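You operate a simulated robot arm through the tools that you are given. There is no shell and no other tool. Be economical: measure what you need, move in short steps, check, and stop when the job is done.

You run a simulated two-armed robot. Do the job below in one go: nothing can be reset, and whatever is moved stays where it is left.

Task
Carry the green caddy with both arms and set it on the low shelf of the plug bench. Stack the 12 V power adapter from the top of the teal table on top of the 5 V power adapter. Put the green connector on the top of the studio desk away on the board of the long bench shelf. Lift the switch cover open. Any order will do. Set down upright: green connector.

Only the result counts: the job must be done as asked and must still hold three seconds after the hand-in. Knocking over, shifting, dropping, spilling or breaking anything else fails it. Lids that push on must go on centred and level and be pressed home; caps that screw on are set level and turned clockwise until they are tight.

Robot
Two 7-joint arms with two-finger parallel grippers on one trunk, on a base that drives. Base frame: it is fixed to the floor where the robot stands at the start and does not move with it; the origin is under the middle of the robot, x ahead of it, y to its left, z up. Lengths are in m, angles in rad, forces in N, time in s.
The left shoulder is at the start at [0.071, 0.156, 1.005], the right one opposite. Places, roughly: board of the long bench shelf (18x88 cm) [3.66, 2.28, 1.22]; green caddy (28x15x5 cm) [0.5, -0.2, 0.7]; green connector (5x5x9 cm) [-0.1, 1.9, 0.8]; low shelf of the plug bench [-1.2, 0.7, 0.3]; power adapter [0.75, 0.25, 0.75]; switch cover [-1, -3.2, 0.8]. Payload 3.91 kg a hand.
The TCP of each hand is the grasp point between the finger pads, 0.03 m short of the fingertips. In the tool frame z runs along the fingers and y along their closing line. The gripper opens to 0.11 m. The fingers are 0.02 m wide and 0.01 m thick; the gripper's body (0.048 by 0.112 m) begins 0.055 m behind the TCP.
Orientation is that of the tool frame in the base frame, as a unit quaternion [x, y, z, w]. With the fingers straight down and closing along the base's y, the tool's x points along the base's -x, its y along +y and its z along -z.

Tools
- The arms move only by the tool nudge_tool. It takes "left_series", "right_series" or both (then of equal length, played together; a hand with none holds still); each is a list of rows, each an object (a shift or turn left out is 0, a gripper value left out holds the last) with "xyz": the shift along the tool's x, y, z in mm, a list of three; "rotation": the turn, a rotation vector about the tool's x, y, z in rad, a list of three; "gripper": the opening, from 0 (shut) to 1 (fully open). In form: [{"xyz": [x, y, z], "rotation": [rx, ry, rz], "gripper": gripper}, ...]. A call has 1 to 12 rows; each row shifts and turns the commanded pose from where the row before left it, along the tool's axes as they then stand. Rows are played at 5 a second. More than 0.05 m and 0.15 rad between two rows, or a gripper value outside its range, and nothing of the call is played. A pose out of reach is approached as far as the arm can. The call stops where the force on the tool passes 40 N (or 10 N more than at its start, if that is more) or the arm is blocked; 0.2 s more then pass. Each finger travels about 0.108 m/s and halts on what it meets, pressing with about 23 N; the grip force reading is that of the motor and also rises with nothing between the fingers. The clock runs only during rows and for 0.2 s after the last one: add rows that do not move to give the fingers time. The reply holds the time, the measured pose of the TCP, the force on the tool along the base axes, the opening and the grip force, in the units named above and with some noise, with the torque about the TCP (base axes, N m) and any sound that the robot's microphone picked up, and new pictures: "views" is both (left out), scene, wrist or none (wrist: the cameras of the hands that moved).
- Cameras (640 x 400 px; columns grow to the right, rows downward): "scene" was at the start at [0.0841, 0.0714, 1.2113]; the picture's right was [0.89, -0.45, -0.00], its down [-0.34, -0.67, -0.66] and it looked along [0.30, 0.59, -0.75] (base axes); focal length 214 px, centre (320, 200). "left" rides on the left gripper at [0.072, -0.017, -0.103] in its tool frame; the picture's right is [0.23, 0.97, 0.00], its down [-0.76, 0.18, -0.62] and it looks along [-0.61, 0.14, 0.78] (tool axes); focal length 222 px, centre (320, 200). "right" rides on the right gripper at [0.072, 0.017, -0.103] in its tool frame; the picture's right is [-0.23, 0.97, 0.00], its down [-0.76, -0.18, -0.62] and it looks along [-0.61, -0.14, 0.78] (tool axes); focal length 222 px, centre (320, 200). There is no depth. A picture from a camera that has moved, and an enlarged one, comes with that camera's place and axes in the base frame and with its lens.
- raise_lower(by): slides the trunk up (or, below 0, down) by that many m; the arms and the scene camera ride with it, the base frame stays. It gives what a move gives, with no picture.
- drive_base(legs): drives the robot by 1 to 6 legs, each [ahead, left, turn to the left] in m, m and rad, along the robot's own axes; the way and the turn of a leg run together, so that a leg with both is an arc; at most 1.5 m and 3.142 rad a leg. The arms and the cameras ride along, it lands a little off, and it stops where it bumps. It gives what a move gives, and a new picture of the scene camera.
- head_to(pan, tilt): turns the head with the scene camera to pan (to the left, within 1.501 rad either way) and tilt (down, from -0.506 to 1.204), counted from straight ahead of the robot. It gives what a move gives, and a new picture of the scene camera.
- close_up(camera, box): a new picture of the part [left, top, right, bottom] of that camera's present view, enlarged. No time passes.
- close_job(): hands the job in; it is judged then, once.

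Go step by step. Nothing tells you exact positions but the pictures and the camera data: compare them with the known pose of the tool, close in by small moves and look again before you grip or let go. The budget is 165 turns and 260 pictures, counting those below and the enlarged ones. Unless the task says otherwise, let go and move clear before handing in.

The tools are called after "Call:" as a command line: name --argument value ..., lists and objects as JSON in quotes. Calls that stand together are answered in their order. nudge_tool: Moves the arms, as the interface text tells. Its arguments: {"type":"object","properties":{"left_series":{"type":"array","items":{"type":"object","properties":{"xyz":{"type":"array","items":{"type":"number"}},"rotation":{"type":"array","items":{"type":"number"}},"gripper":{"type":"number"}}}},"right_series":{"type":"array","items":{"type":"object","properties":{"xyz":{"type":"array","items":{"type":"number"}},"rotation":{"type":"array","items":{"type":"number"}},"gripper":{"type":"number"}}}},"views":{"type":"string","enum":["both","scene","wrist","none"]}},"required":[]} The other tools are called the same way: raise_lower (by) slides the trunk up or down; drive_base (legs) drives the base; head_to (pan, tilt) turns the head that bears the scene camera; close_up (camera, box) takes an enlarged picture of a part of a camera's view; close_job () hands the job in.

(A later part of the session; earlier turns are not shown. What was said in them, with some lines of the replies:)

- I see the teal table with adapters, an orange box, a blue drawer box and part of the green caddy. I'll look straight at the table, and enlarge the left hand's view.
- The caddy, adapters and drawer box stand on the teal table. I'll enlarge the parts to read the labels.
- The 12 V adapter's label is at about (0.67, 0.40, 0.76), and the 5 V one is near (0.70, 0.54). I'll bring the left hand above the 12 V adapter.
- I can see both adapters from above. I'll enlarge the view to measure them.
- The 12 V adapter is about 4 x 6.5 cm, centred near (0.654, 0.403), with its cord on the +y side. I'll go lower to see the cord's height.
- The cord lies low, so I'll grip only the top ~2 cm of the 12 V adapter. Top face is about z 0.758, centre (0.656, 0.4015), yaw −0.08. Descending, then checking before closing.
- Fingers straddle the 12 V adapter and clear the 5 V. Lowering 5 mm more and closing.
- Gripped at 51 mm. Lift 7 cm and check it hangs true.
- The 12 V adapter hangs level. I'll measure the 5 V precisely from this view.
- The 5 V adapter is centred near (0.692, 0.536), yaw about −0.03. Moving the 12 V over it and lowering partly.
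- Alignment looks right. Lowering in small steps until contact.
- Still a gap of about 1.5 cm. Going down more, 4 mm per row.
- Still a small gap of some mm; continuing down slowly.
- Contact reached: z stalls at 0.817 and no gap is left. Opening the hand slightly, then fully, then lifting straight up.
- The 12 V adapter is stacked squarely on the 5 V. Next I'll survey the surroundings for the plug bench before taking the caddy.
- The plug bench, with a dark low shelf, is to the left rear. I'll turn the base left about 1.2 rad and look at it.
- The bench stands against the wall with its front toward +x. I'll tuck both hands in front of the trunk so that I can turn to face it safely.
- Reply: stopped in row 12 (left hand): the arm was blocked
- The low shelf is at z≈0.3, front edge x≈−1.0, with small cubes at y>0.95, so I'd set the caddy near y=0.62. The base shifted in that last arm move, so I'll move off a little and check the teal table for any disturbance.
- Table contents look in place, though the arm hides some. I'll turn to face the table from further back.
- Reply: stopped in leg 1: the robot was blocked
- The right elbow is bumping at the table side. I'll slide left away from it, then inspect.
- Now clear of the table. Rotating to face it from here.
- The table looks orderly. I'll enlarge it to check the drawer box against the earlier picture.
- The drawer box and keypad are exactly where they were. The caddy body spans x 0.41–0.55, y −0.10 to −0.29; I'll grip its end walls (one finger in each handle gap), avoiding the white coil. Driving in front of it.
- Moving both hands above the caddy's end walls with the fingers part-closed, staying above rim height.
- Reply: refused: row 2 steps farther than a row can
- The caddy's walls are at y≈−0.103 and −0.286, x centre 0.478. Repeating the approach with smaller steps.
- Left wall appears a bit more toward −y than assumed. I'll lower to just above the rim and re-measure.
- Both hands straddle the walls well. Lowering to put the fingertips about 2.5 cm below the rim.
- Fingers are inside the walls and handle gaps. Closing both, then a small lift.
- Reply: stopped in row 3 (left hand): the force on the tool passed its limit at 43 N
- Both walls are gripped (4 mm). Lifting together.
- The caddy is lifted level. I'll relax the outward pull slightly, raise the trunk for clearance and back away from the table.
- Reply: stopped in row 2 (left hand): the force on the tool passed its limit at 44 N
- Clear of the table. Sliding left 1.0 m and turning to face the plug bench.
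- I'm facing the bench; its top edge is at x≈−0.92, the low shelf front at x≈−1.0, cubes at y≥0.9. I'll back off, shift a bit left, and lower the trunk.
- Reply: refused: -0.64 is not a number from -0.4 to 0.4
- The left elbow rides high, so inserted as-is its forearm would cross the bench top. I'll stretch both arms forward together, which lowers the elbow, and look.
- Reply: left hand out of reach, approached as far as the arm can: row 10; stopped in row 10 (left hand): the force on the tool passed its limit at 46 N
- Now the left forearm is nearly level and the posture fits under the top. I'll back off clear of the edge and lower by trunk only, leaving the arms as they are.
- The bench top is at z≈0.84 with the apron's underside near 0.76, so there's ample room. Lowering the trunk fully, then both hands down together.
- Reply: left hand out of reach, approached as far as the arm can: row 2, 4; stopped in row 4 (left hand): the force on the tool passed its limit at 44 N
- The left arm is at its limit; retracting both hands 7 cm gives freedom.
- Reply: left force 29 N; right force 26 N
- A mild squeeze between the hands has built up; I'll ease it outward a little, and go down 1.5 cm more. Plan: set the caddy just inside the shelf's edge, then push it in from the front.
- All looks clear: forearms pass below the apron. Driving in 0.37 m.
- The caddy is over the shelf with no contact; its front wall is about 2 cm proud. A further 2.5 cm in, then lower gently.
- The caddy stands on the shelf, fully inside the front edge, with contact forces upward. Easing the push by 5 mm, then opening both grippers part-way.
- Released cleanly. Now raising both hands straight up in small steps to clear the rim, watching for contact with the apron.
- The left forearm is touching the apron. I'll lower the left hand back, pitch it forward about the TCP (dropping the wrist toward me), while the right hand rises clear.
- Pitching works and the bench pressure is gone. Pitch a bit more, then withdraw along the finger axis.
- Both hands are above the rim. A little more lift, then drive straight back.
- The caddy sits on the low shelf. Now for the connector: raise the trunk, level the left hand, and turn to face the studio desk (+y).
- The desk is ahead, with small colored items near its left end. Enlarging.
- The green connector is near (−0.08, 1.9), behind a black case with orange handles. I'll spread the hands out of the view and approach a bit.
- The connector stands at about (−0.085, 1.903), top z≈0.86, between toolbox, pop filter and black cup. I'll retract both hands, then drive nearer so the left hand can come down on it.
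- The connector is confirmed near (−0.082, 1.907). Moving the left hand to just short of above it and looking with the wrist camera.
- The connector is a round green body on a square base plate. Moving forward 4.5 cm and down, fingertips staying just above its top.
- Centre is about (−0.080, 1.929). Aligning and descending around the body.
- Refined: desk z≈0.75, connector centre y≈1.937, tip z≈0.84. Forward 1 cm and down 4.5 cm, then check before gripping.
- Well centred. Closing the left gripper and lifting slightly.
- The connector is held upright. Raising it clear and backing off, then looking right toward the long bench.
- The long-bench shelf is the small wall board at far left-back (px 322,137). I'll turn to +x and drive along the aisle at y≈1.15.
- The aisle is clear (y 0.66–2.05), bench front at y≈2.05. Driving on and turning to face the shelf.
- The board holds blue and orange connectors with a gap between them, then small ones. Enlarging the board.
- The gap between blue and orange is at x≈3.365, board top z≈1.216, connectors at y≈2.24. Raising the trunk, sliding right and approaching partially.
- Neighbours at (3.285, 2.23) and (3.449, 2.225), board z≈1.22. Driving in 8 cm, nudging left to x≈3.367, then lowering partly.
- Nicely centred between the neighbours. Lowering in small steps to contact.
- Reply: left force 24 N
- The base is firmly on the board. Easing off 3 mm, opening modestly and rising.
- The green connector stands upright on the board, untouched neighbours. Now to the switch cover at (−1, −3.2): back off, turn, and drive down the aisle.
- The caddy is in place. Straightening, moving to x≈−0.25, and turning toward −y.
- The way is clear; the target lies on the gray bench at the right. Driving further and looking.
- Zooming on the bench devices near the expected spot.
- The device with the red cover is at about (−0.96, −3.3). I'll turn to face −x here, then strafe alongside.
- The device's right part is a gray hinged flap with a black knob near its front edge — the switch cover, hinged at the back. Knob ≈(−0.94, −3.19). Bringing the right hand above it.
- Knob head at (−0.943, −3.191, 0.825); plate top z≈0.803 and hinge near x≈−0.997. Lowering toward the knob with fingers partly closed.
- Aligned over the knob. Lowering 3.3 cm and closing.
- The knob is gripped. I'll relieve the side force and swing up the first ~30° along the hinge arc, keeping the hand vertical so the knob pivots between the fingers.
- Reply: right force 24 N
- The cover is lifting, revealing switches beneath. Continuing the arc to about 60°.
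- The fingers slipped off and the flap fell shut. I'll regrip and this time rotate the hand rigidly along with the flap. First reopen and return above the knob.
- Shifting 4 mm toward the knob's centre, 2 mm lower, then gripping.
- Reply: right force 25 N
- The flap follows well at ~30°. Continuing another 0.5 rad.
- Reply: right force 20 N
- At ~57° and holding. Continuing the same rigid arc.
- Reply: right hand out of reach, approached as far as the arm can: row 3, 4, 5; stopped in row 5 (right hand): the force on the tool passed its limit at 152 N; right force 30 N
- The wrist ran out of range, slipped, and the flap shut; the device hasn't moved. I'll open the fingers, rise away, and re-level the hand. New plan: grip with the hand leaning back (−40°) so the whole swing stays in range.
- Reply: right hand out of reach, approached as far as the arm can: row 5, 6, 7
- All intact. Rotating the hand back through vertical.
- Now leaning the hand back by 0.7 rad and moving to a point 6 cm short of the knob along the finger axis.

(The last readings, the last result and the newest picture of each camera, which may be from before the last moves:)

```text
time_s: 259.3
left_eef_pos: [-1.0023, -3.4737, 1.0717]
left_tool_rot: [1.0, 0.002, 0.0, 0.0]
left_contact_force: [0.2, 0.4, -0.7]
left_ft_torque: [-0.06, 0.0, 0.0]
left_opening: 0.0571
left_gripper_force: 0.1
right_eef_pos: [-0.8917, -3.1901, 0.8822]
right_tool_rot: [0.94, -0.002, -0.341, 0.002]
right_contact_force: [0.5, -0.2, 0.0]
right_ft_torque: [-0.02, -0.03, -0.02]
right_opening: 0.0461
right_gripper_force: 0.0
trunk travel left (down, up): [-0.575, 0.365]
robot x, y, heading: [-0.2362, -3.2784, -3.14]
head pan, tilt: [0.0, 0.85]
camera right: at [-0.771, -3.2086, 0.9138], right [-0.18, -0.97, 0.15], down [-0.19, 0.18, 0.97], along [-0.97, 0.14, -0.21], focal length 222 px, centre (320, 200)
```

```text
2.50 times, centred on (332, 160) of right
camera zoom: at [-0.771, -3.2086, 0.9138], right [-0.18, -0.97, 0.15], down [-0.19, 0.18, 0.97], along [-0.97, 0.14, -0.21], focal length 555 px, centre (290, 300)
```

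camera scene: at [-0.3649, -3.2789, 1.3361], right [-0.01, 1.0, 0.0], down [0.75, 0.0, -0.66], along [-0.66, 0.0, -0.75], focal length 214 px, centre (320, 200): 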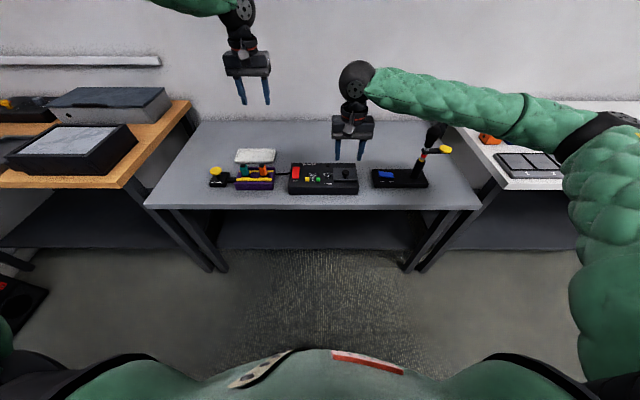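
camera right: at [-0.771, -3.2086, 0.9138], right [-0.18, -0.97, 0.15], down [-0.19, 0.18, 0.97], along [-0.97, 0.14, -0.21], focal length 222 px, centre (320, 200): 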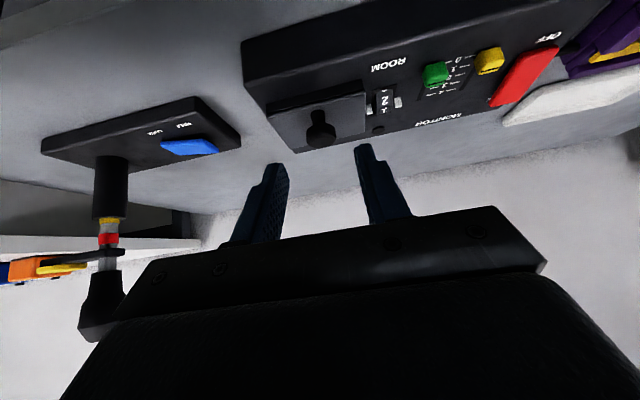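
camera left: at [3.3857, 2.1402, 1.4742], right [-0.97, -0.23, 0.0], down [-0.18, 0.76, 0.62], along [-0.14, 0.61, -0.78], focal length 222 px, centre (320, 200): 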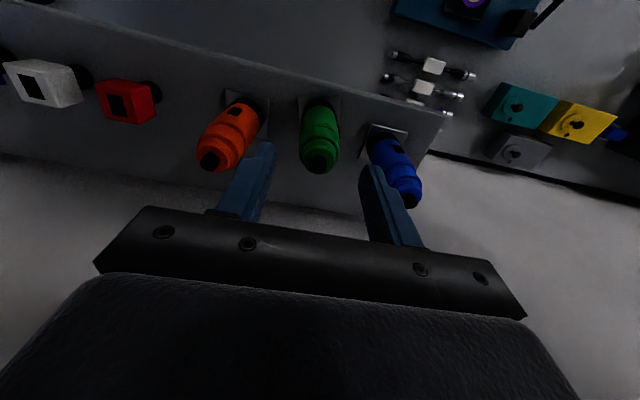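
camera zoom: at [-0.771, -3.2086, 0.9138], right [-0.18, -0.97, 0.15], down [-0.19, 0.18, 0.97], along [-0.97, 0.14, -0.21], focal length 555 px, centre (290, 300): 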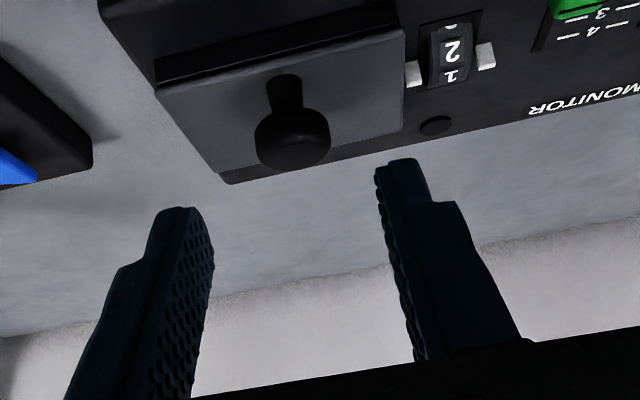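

Knob confirmed at (−0.943, −3.193, 0.82). Advancing along the fingers around it.

Call:
nudge_tool --right_series '[{"xyz": [0, 2, 20]}, {"xyz": [0, 0, 20]}, {"xyz": [0, 0, 12]}, {"xyz": [0, 0, 6]}, {}]' --views "wrist"

Call:
close_up --camera "right" --box '[220, 80, 444, 240]'

```text
time_s: 260.5
left_eef_pos: [-1.001, -3.4726, 1.0715]
left_tool_rot: [1.0, 0.001, -0.001, 0.0]
left_contact_force: [0.1, -0.4, 0.0]
left_ft_torque: [-0.01, 0.0, 0.02]
left_opening: 0.0573
left_gripper_force: 0.0
right_eef_pos: [-0.9305, -3.1945, 0.8365]
right_tool_rot: [0.94, -0.003, -0.34, 0.001]
right_contact_force: [0.5, 0.0, 0.1]
right_ft_torque: [-0.03, -0.01, 0.0]
right_opening: 0.0462
right_gripper_force: 0.0
trunk travel left (down, up): [-0.575, 0.365]
robot x, y, heading: [-0.2302, -3.2818, -3.14]
head pan, tilt: [0.0, 0.85]
camera right: at [-0.8094, -3.2122, 0.8685], right [-0.18, -0.97, 0.15], down [-0.19, 0.18, 0.97], along [-0.97, 0.14, -0.21], focal length 222 px, centre (320, 200)
```

right: 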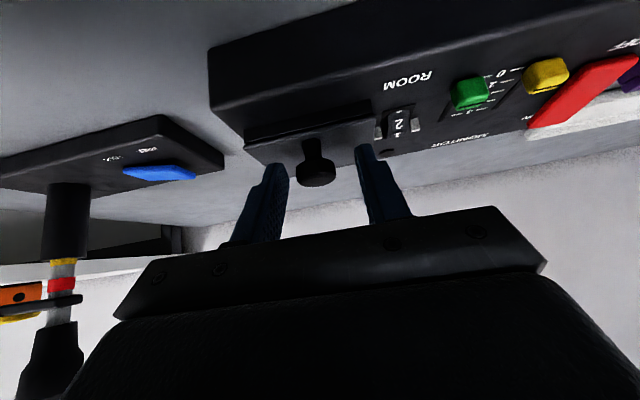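

```text
2.50 times, centred on (332, 160) of right
camera zoom: at [-0.8094, -3.2122, 0.8685], right [-0.18, -0.97, 0.15], down [-0.19, 0.18, 0.97], along [-0.97, 0.14, -0.21], focal length 555 px, centre (290, 300)
```

zoom: 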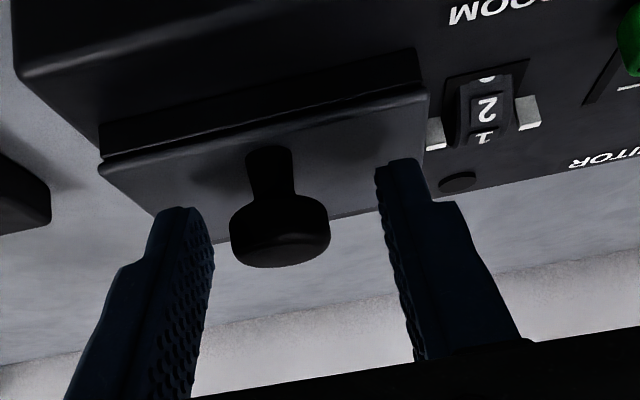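

The fingers flank the knob; it sits ~3–4 mm toward +y. Correcting, then gripping.

Call:
nudge_tool --right_series '[{"xyz": [0, -3.5, 0]}, {"gripper": 0.28}, {"gripper": 0.2}, {}, {}]' --views "wrist"

```text
time_s: 261.7
left_eef_pos: [-1.0014, -3.473, 1.0721]
left_tool_rot: [1.0, 0.002, -0.001, 0.001]
left_contact_force: [-0.6, 0.7, -0.2]
left_ft_torque: [-0.01, 0.0, -0.01]
left_opening: 0.0573
left_gripper_force: 0.1
right_eef_pos: [-0.9302, -3.1912, 0.8362]
right_tool_rot: [0.94, -0.003, -0.34, 0.001]
right_contact_force: [1.4, -0.2, -0.4]
right_ft_torque: [0.02, -0.07, 0.0]
right_opening: 0.0251
right_gripper_force: 44.6
trunk travel left (down, up): [-0.575, 0.365]
robot x, y, heading: [-0.2351, -3.2785, -3.135]
head pan, tilt: [0.0, 0.85]
camera right: at [-0.8087, -3.2092, 0.8692], right [-0.18, -0.97, 0.15], down [-0.19, 0.18, 0.97], along [-0.97, 0.14, -0.21], focal length 222 px, centre (320, 200)
```

right: 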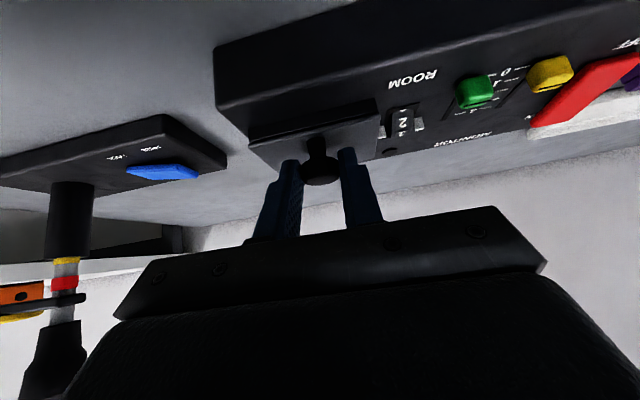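

Gripped with no side load. Swinging rigidly about the hinge by 1.0 rad.

Call:
nudge_tool --right_series '[{"xyz": [-7.1, 0, -2.5], "rotation": [0, 0.1, 0]}, {"xyz": [-7.1, 0, -2.5], "rotation": [0, 0.1, 0]}, {"xyz": [-7.1, 0, -2.5], "rotation": [0, 0.1, 0]}, {"xyz": [-7.1, 0, -2.5], "rotation": [0, 0.1, 0]}, {"xyz": [-7.1, 0, -2.5], "rotation": [0, 0.1, 0]}, {"xyz": [-7.1, 0, -2.5], "rotation": [0, 0.1, 0]}, {"xyz": [-7.1, 0, -2.5], "rotation": [0, 0.1, 0]}, {"xyz": [-7.1, 0, -2.5], "rotation": [0, 0.1, 0]}, {"xyz": [-7.1, 0, -2.5], "rotation": [0, 0.1, 0]}, {"xyz": [-7.1, 0, -2.5], "rotation": [0, 0.1, 0]}, {}]' --views "none"

Call:
close_up --camera "scene" --box '[284, 120, 380, 195]'

```text
time_s: 264.1
left_eef_pos: [-1.0022, -3.4729, 1.0717]
left_tool_rot: [1.0, 0.002, -0.001, 0.0]
left_contact_force: [0.1, 0.6, -0.8]
left_ft_torque: [0.02, 0.0, 0.02]
left_opening: 0.0571
left_gripper_force: 0.1
right_eef_pos: [-0.9914, -3.1918, 0.8787]
right_tool_rot: [0.988, -0.002, 0.153, 0.002]
right_contact_force: [-11.9, 0.6, 9.9]
right_ft_torque: [-0.02, 1.02, -0.06]
right_opening: 0.0251
right_gripper_force: 45.4
trunk travel left (down, up): [-0.575, 0.365]
robot x, y, heading: [-0.2342, -3.2761, -3.14]
head pan, tilt: [0.0, 0.85]
```

```text
5.33 times, centred on (332, 158) of scene
camera zoom: at [-0.3648, -3.2786, 1.3362], right [-0.01, 1.0, 0.0], down [0.75, 0.0, -0.66], along [-0.66, 0.0, -0.75], focal length 1144 px, centre (256, 427)
```

zoom: 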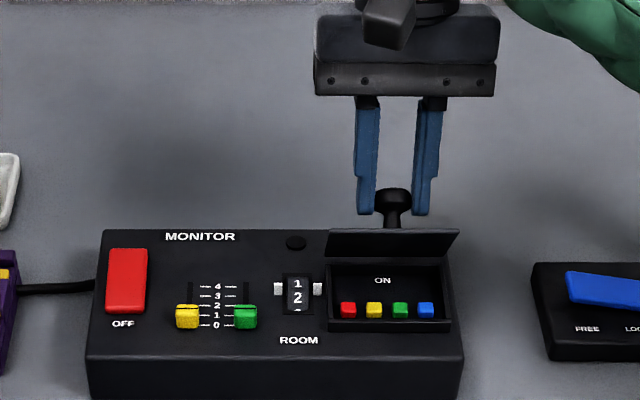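

At ~57° with the hand nearly upright. Continuing 0.7 rad more to just past vertical.

Call:
nudge_tool --right_series '[{"xyz": [-7.1, 0, -2.5], "rotation": [0, 0.1, 0]}, {"xyz": [-7.1, 0, -2.4], "rotation": [0, 0.1, 0]}, {"xyz": [-7.1, 0, -2.4], "rotation": [0, 0.1, 0]}, {"xyz": [-7.1, 0, -2.4], "rotation": [0, 0.1, 0]}, {"xyz": [-7.1, 0, -2.4], "rotation": [0, 0.1, 0]}, {"xyz": [-7.1, 0, -2.4], "rotation": [0, 0.1, 0]}, {}]' --views "none"

Call:
close_up --camera "scene" --box '[284, 110, 380, 185]'

```text
time_s: 265.7
left_eef_pos: [-0.9993, -3.4745, 1.0726]
left_tool_rot: [1.0, 0.002, -0.001, 0.0]
left_contact_force: [0.3, -0.2, -1.1]
left_ft_torque: [0.01, -0.01, 0.02]
left_opening: 0.0571
left_gripper_force: 0.1
right_eef_pos: [-1.0317, -3.1903, 0.8699]
right_tool_rot: [0.899, -0.001, 0.438, 0.003]
right_contact_force: [-9.7, -9.9, 33.3]
right_ft_torque: [-0.19, -0.24, -0.18]
right_opening: 0.0251
right_gripper_force: 45.1
trunk travel left (down, up): [-0.575, 0.365]
robot x, y, heading: [-0.2288, -3.279, -3.134]
head pan, tilt: [0.0, 0.85]
```

```text
5.33 times, centred on (332, 148) of scene
camera zoom: at [-0.3629, -3.2797, 1.3365], right [-0.01, 1.0, 0.0], down [0.75, 0.01, -0.66], along [-0.66, 0.0, -0.75], focal length 1144 px, centre (256, 480)
```

zoom: 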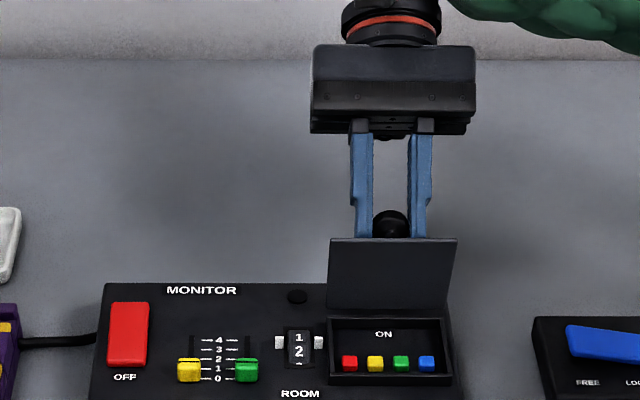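

The flap is about upright. Easing 2 mm outward and swinging 0.2 rad further.

Call:
nudge_tool --right_series '[{"xyz": [0.8, 0, -1.8]}, {"xyz": [-7.1, 0, -2.8], "rotation": [0, 0.1, 0]}, {"xyz": [-7.1, 0, -2.8], "rotation": [0, 0.1, 0]}, {}]' --views "none"

Call:
close_up --camera "scene" --box '[284, 110, 380, 185]'

```text
time_s: 266.7
left_eef_pos: [-1.0005, -3.4736, 1.0727]
left_tool_rot: [1.0, 0.002, -0.001, 0.0]
left_contact_force: [-0.4, -0.2, 0.4]
left_ft_torque: [0.0, -0.03, 0.01]
left_opening: 0.0571
left_gripper_force: 0.0
right_eef_pos: [-1.045, -3.1914, 0.8612]
right_tool_rot: [0.851, 0.0, 0.526, 0.004]
right_contact_force: [4.0, -13.8, 5.3]
right_ft_torque: [-0.48, -0.54, -0.41]
right_opening: 0.025
right_gripper_force: 45.1
trunk travel left (down, up): [-0.575, 0.365]
robot x, y, heading: [-0.2347, -3.2787, -3.14]
head pan, tilt: [0.0, 0.85]
```

```text
5.33 times, centred on (332, 148) of scene
camera zoom: at [-0.3639, -3.2793, 1.336], right [-0.01, 1.0, 0.0], down [0.75, 0.0, -0.66], along [-0.66, 0.0, -0.75], focal length 1144 px, centre (256, 480)
```

zoom: 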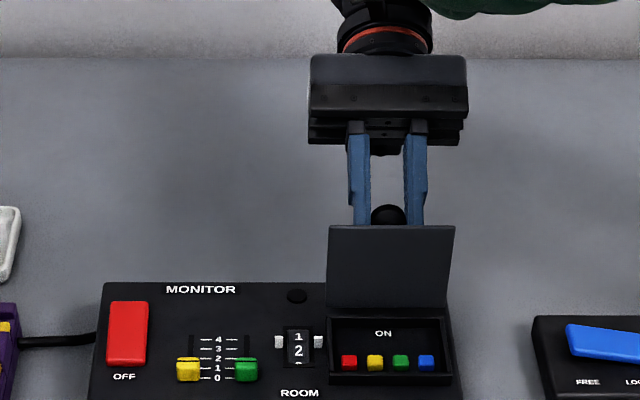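

About 103° now. A small further push along the arc, then I'll open the fingers and see whether it stays.

Call:
nudge_tool --right_series '[{"xyz": [-4.5, 0, -2.1]}, {"xyz": [-4.5, 0, -2.1]}, {}]' --views "none"

Call:
close_up --camera "scene" --box '[284, 110, 380, 185]'

```text
time_s: 267.5
left_eef_pos: [-1.0017, -3.4744, 1.073]
left_tool_rot: [1.0, 0.003, -0.002, 0.0]
left_contact_force: [0.8, 1.1, -0.4]
left_ft_torque: [-0.01, -0.04, 0.01]
left_opening: 0.0568
left_gripper_force: 0.1
right_eef_pos: [-1.0542, -3.1913, 0.8564]
right_tool_rot: [0.852, 0.0, 0.524, 0.002]
right_contact_force: [9.5, -11.8, 15.2]
right_ft_torque: [-0.15, -1.4, -0.22]
right_opening: 0.0252
right_gripper_force: 45.3
trunk travel left (down, up): [-0.575, 0.365]
robot x, y, heading: [-0.2345, -3.2784, -3.134]
head pan, tilt: [0.0, 0.85]
```

```text
5.33 times, centred on (332, 148) of scene
camera zoom: at [-0.363, -3.2798, 1.3364], right [-0.01, 1.0, 0.0], down [0.75, 0.01, -0.66], along [-0.66, 0.0, -0.75], focal length 1144 px, centre (256, 480)
```

zoom: 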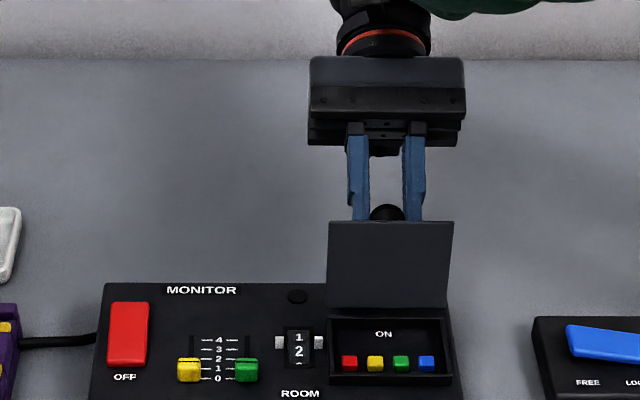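

Well past vertical (~110°). Opening the fingers; then I'll drive forward 6 cm so the hand slides off the knob backward.

Call:
nudge_tool --right_series '[{"gripper": 0.3}, {"gripper": 0.42}, {}, {}]' --views "none"

Call:
close_up --camera "scene" --box '[284, 110, 380, 185]'

```text
time_s: 268.5
left_eef_pos: [-1.0023, -3.4741, 1.0723]
left_tool_rot: [1.0, 0.002, -0.001, 0.0]
left_contact_force: [0.0, -0.1, 0.4]
left_ft_torque: [-0.03, -0.02, 0.02]
left_opening: 0.0571
left_gripper_force: 0.2
right_eef_pos: [-1.054, -3.1913, 0.8545]
right_tool_rot: [0.851, -0.001, 0.525, 0.003]
right_contact_force: [-1.1, -0.3, 0.4]
right_ft_torque: [0.03, 0.0, 0.03]
right_opening: 0.0462
right_gripper_force: 0.0
trunk travel left (down, up): [-0.575, 0.365]
robot x, y, heading: [-0.2341, -3.2765, -3.131]
head pan, tilt: [0.0, 0.85]
```

```text
5.33 times, centred on (332, 148) of scene
camera zoom: at [-0.3645, -3.2789, 1.3361], right [-0.01, 1.0, 0.0], down [0.75, 0.0, -0.66], along [-0.66, 0.0, -0.75], focal length 1144 px, centre (256, 480)
```

zoom: 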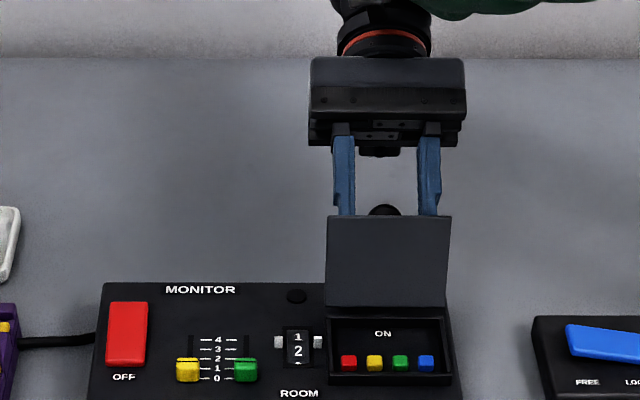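

The flap stays open by itself. Sliding off with the base.

Call:
drive_base --legs '[[0.06, 0, 0]]'

Call:
close_up --camera "scene" --box '[264, 110, 392, 210]'

```text
time_s: 269.5
left_eef_pos: [-1.0623, -3.4742, 1.0704]
left_tool_rot: [1.0, 0.003, 0.001, 0.001]
left_contact_force: [0.2, -0.4, -0.1]
left_ft_torque: [-0.01, 0.0, -0.02]
left_opening: 0.0571
left_gripper_force: 0.0
right_eef_pos: [-1.1145, -3.1908, 0.854]
right_tool_rot: [0.85, 0.0, 0.526, 0.002]
right_contact_force: [-0.4, 0.0, -0.6]
right_ft_torque: [-0.04, -0.03, 0.02]
right_opening: 0.0463
right_gripper_force: 0.0
trunk travel left (down, up): [-0.575, 0.365]
robot x, y, heading: [-0.2907, -3.2811, -3.135]
head pan, tilt: [0.0, 0.85]
camera scene: at [-0.4251, -3.2795, 1.3362], right [-0.01, 1.0, 0.0], down [0.75, 0.0, -0.66], along [-0.66, 0.0, -0.75], focal length 214 px, centre (320, 200)
```

scene: 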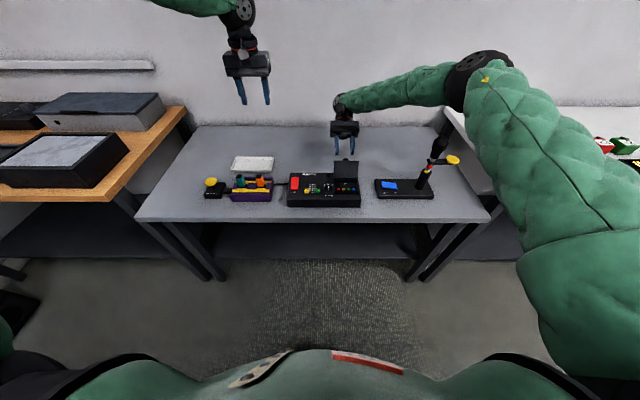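

```text
4.00 times, centred on (328, 160) of scene
camera zoom: at [-0.4251, -3.2795, 1.3362], right [-0.01, 1.0, 0.0], down [0.75, 0.0, -0.66], along [-0.66, 0.0, -0.75], focal length 858 px, centre (288, 360)
```

zoom: 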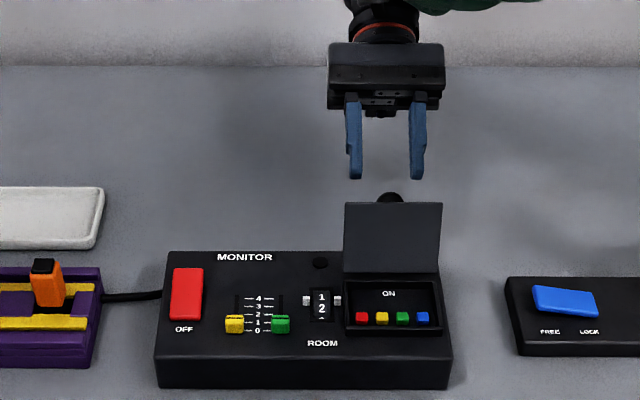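

The cover stands open by itself. Raising the trunk clear and backing away, then a last check.

Call:
raise_lower --by 0.25

Call:
drive_base --legs '[[-0.35, 0, 0]]'

Call:
close_up --camera "scene" --box '[220, 80, 420, 205]'

```text
time_s: 272.1
left_eef_pos: [-1.0622, -3.4735, 1.3217]
left_tool_rot: [1.0, 0.003, -0.001, 0.001]
left_contact_force: [0.8, -0.1, 0.8]
left_ft_torque: [0.03, 0.05, -0.01]
left_opening: 0.0573
left_gripper_force: 0.1
right_eef_pos: [-1.1153, -3.1916, 1.105]
right_tool_rot: [0.851, -0.001, 0.526, 0.003]
right_contact_force: [-0.8, -0.5, -0.2]
right_ft_torque: [-0.01, -0.02, 0.01]
right_opening: 0.0462
right_gripper_force: 0.1
trunk travel left (down, up): [-0.825, 0.115]
robot x, y, heading: [-0.2919, -3.2834, -3.139]
head pan, tilt: [0.0, 0.85]
```

```text
time_s: 274.4
left_eef_pos: [-0.7062, -3.4756, 1.3207]
left_tool_rot: [1.0, 0.004, 0.0, 0.0]
left_contact_force: [0.3, -0.6, -0.3]
left_ft_torque: [0.02, 0.0, 0.0]
left_opening: 0.0572
left_gripper_force: 0.1
right_eef_pos: [-0.7587, -3.1911, 1.1032]
right_tool_rot: [0.851, 0.001, 0.526, 0.003]
right_contact_force: [0.2, 0.2, 0.4]
right_ft_torque: [-0.02, 0.03, 0.04]
right_opening: 0.0463
right_gripper_force: 0.1
trunk travel left (down, up): [-0.825, 0.115]
robot x, y, heading: [0.0639, -3.2784, -3.132]
head pan, tilt: [0.0, 0.85]
camera scene: at [-0.0689, -3.277, 1.586], right [-0.01, 1.0, 0.0], down [0.75, 0.01, -0.66], along [-0.66, -0.01, -0.75], focal length 214 px, centre (320, 200)
```

scene: 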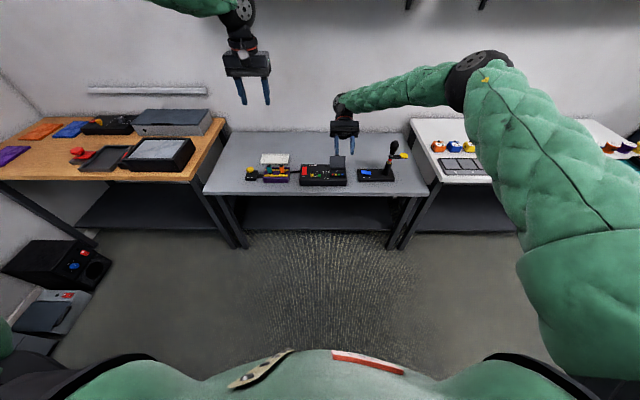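

```text
3.20 times, centred on (320, 142) of scene
camera zoom: at [-0.0689, -3.277, 1.586], right [-0.01, 1.0, 0.0], down [0.75, 0.01, -0.66], along [-0.66, -0.01, -0.75], focal length 686 px, centre (320, 384)
```

zoom: 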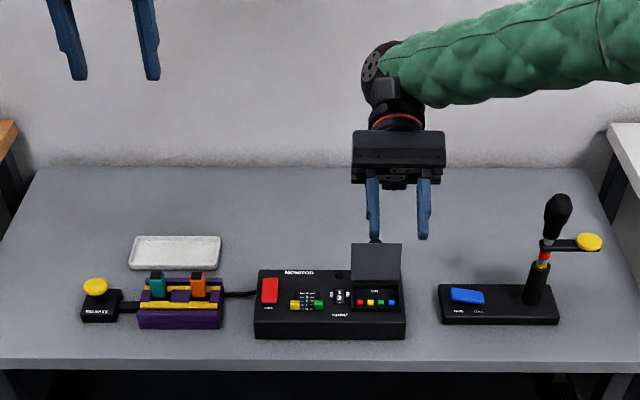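

The cover stays open and everything else on the bench is undisturbed. The caddy, the adapter stack and the connector were all confirmed in place earlier, so I'm handing in.

Call:
close_job

```text
The job is handed in.
```

All four parts of the job are done and handed in; I haven't seen the judging result:
- **Caddy:** the green caddy is on the low shelf of the plug bench, fully inside the front edge.
- **Adapters:** the 12 V adapter is stacked squarely on the 5 V one.
- **Connector:** the green connector stands upright on the board of the long bench shelf.
- **Switch cover:** it is open past vertical and stays there on its own.

There were a few bumps along the way: an elbow at the teal table, a forearm against the plug bench's underside, and one hard press on the switch device when the grip slipped. Nothing looked moved in the pictures afterward.
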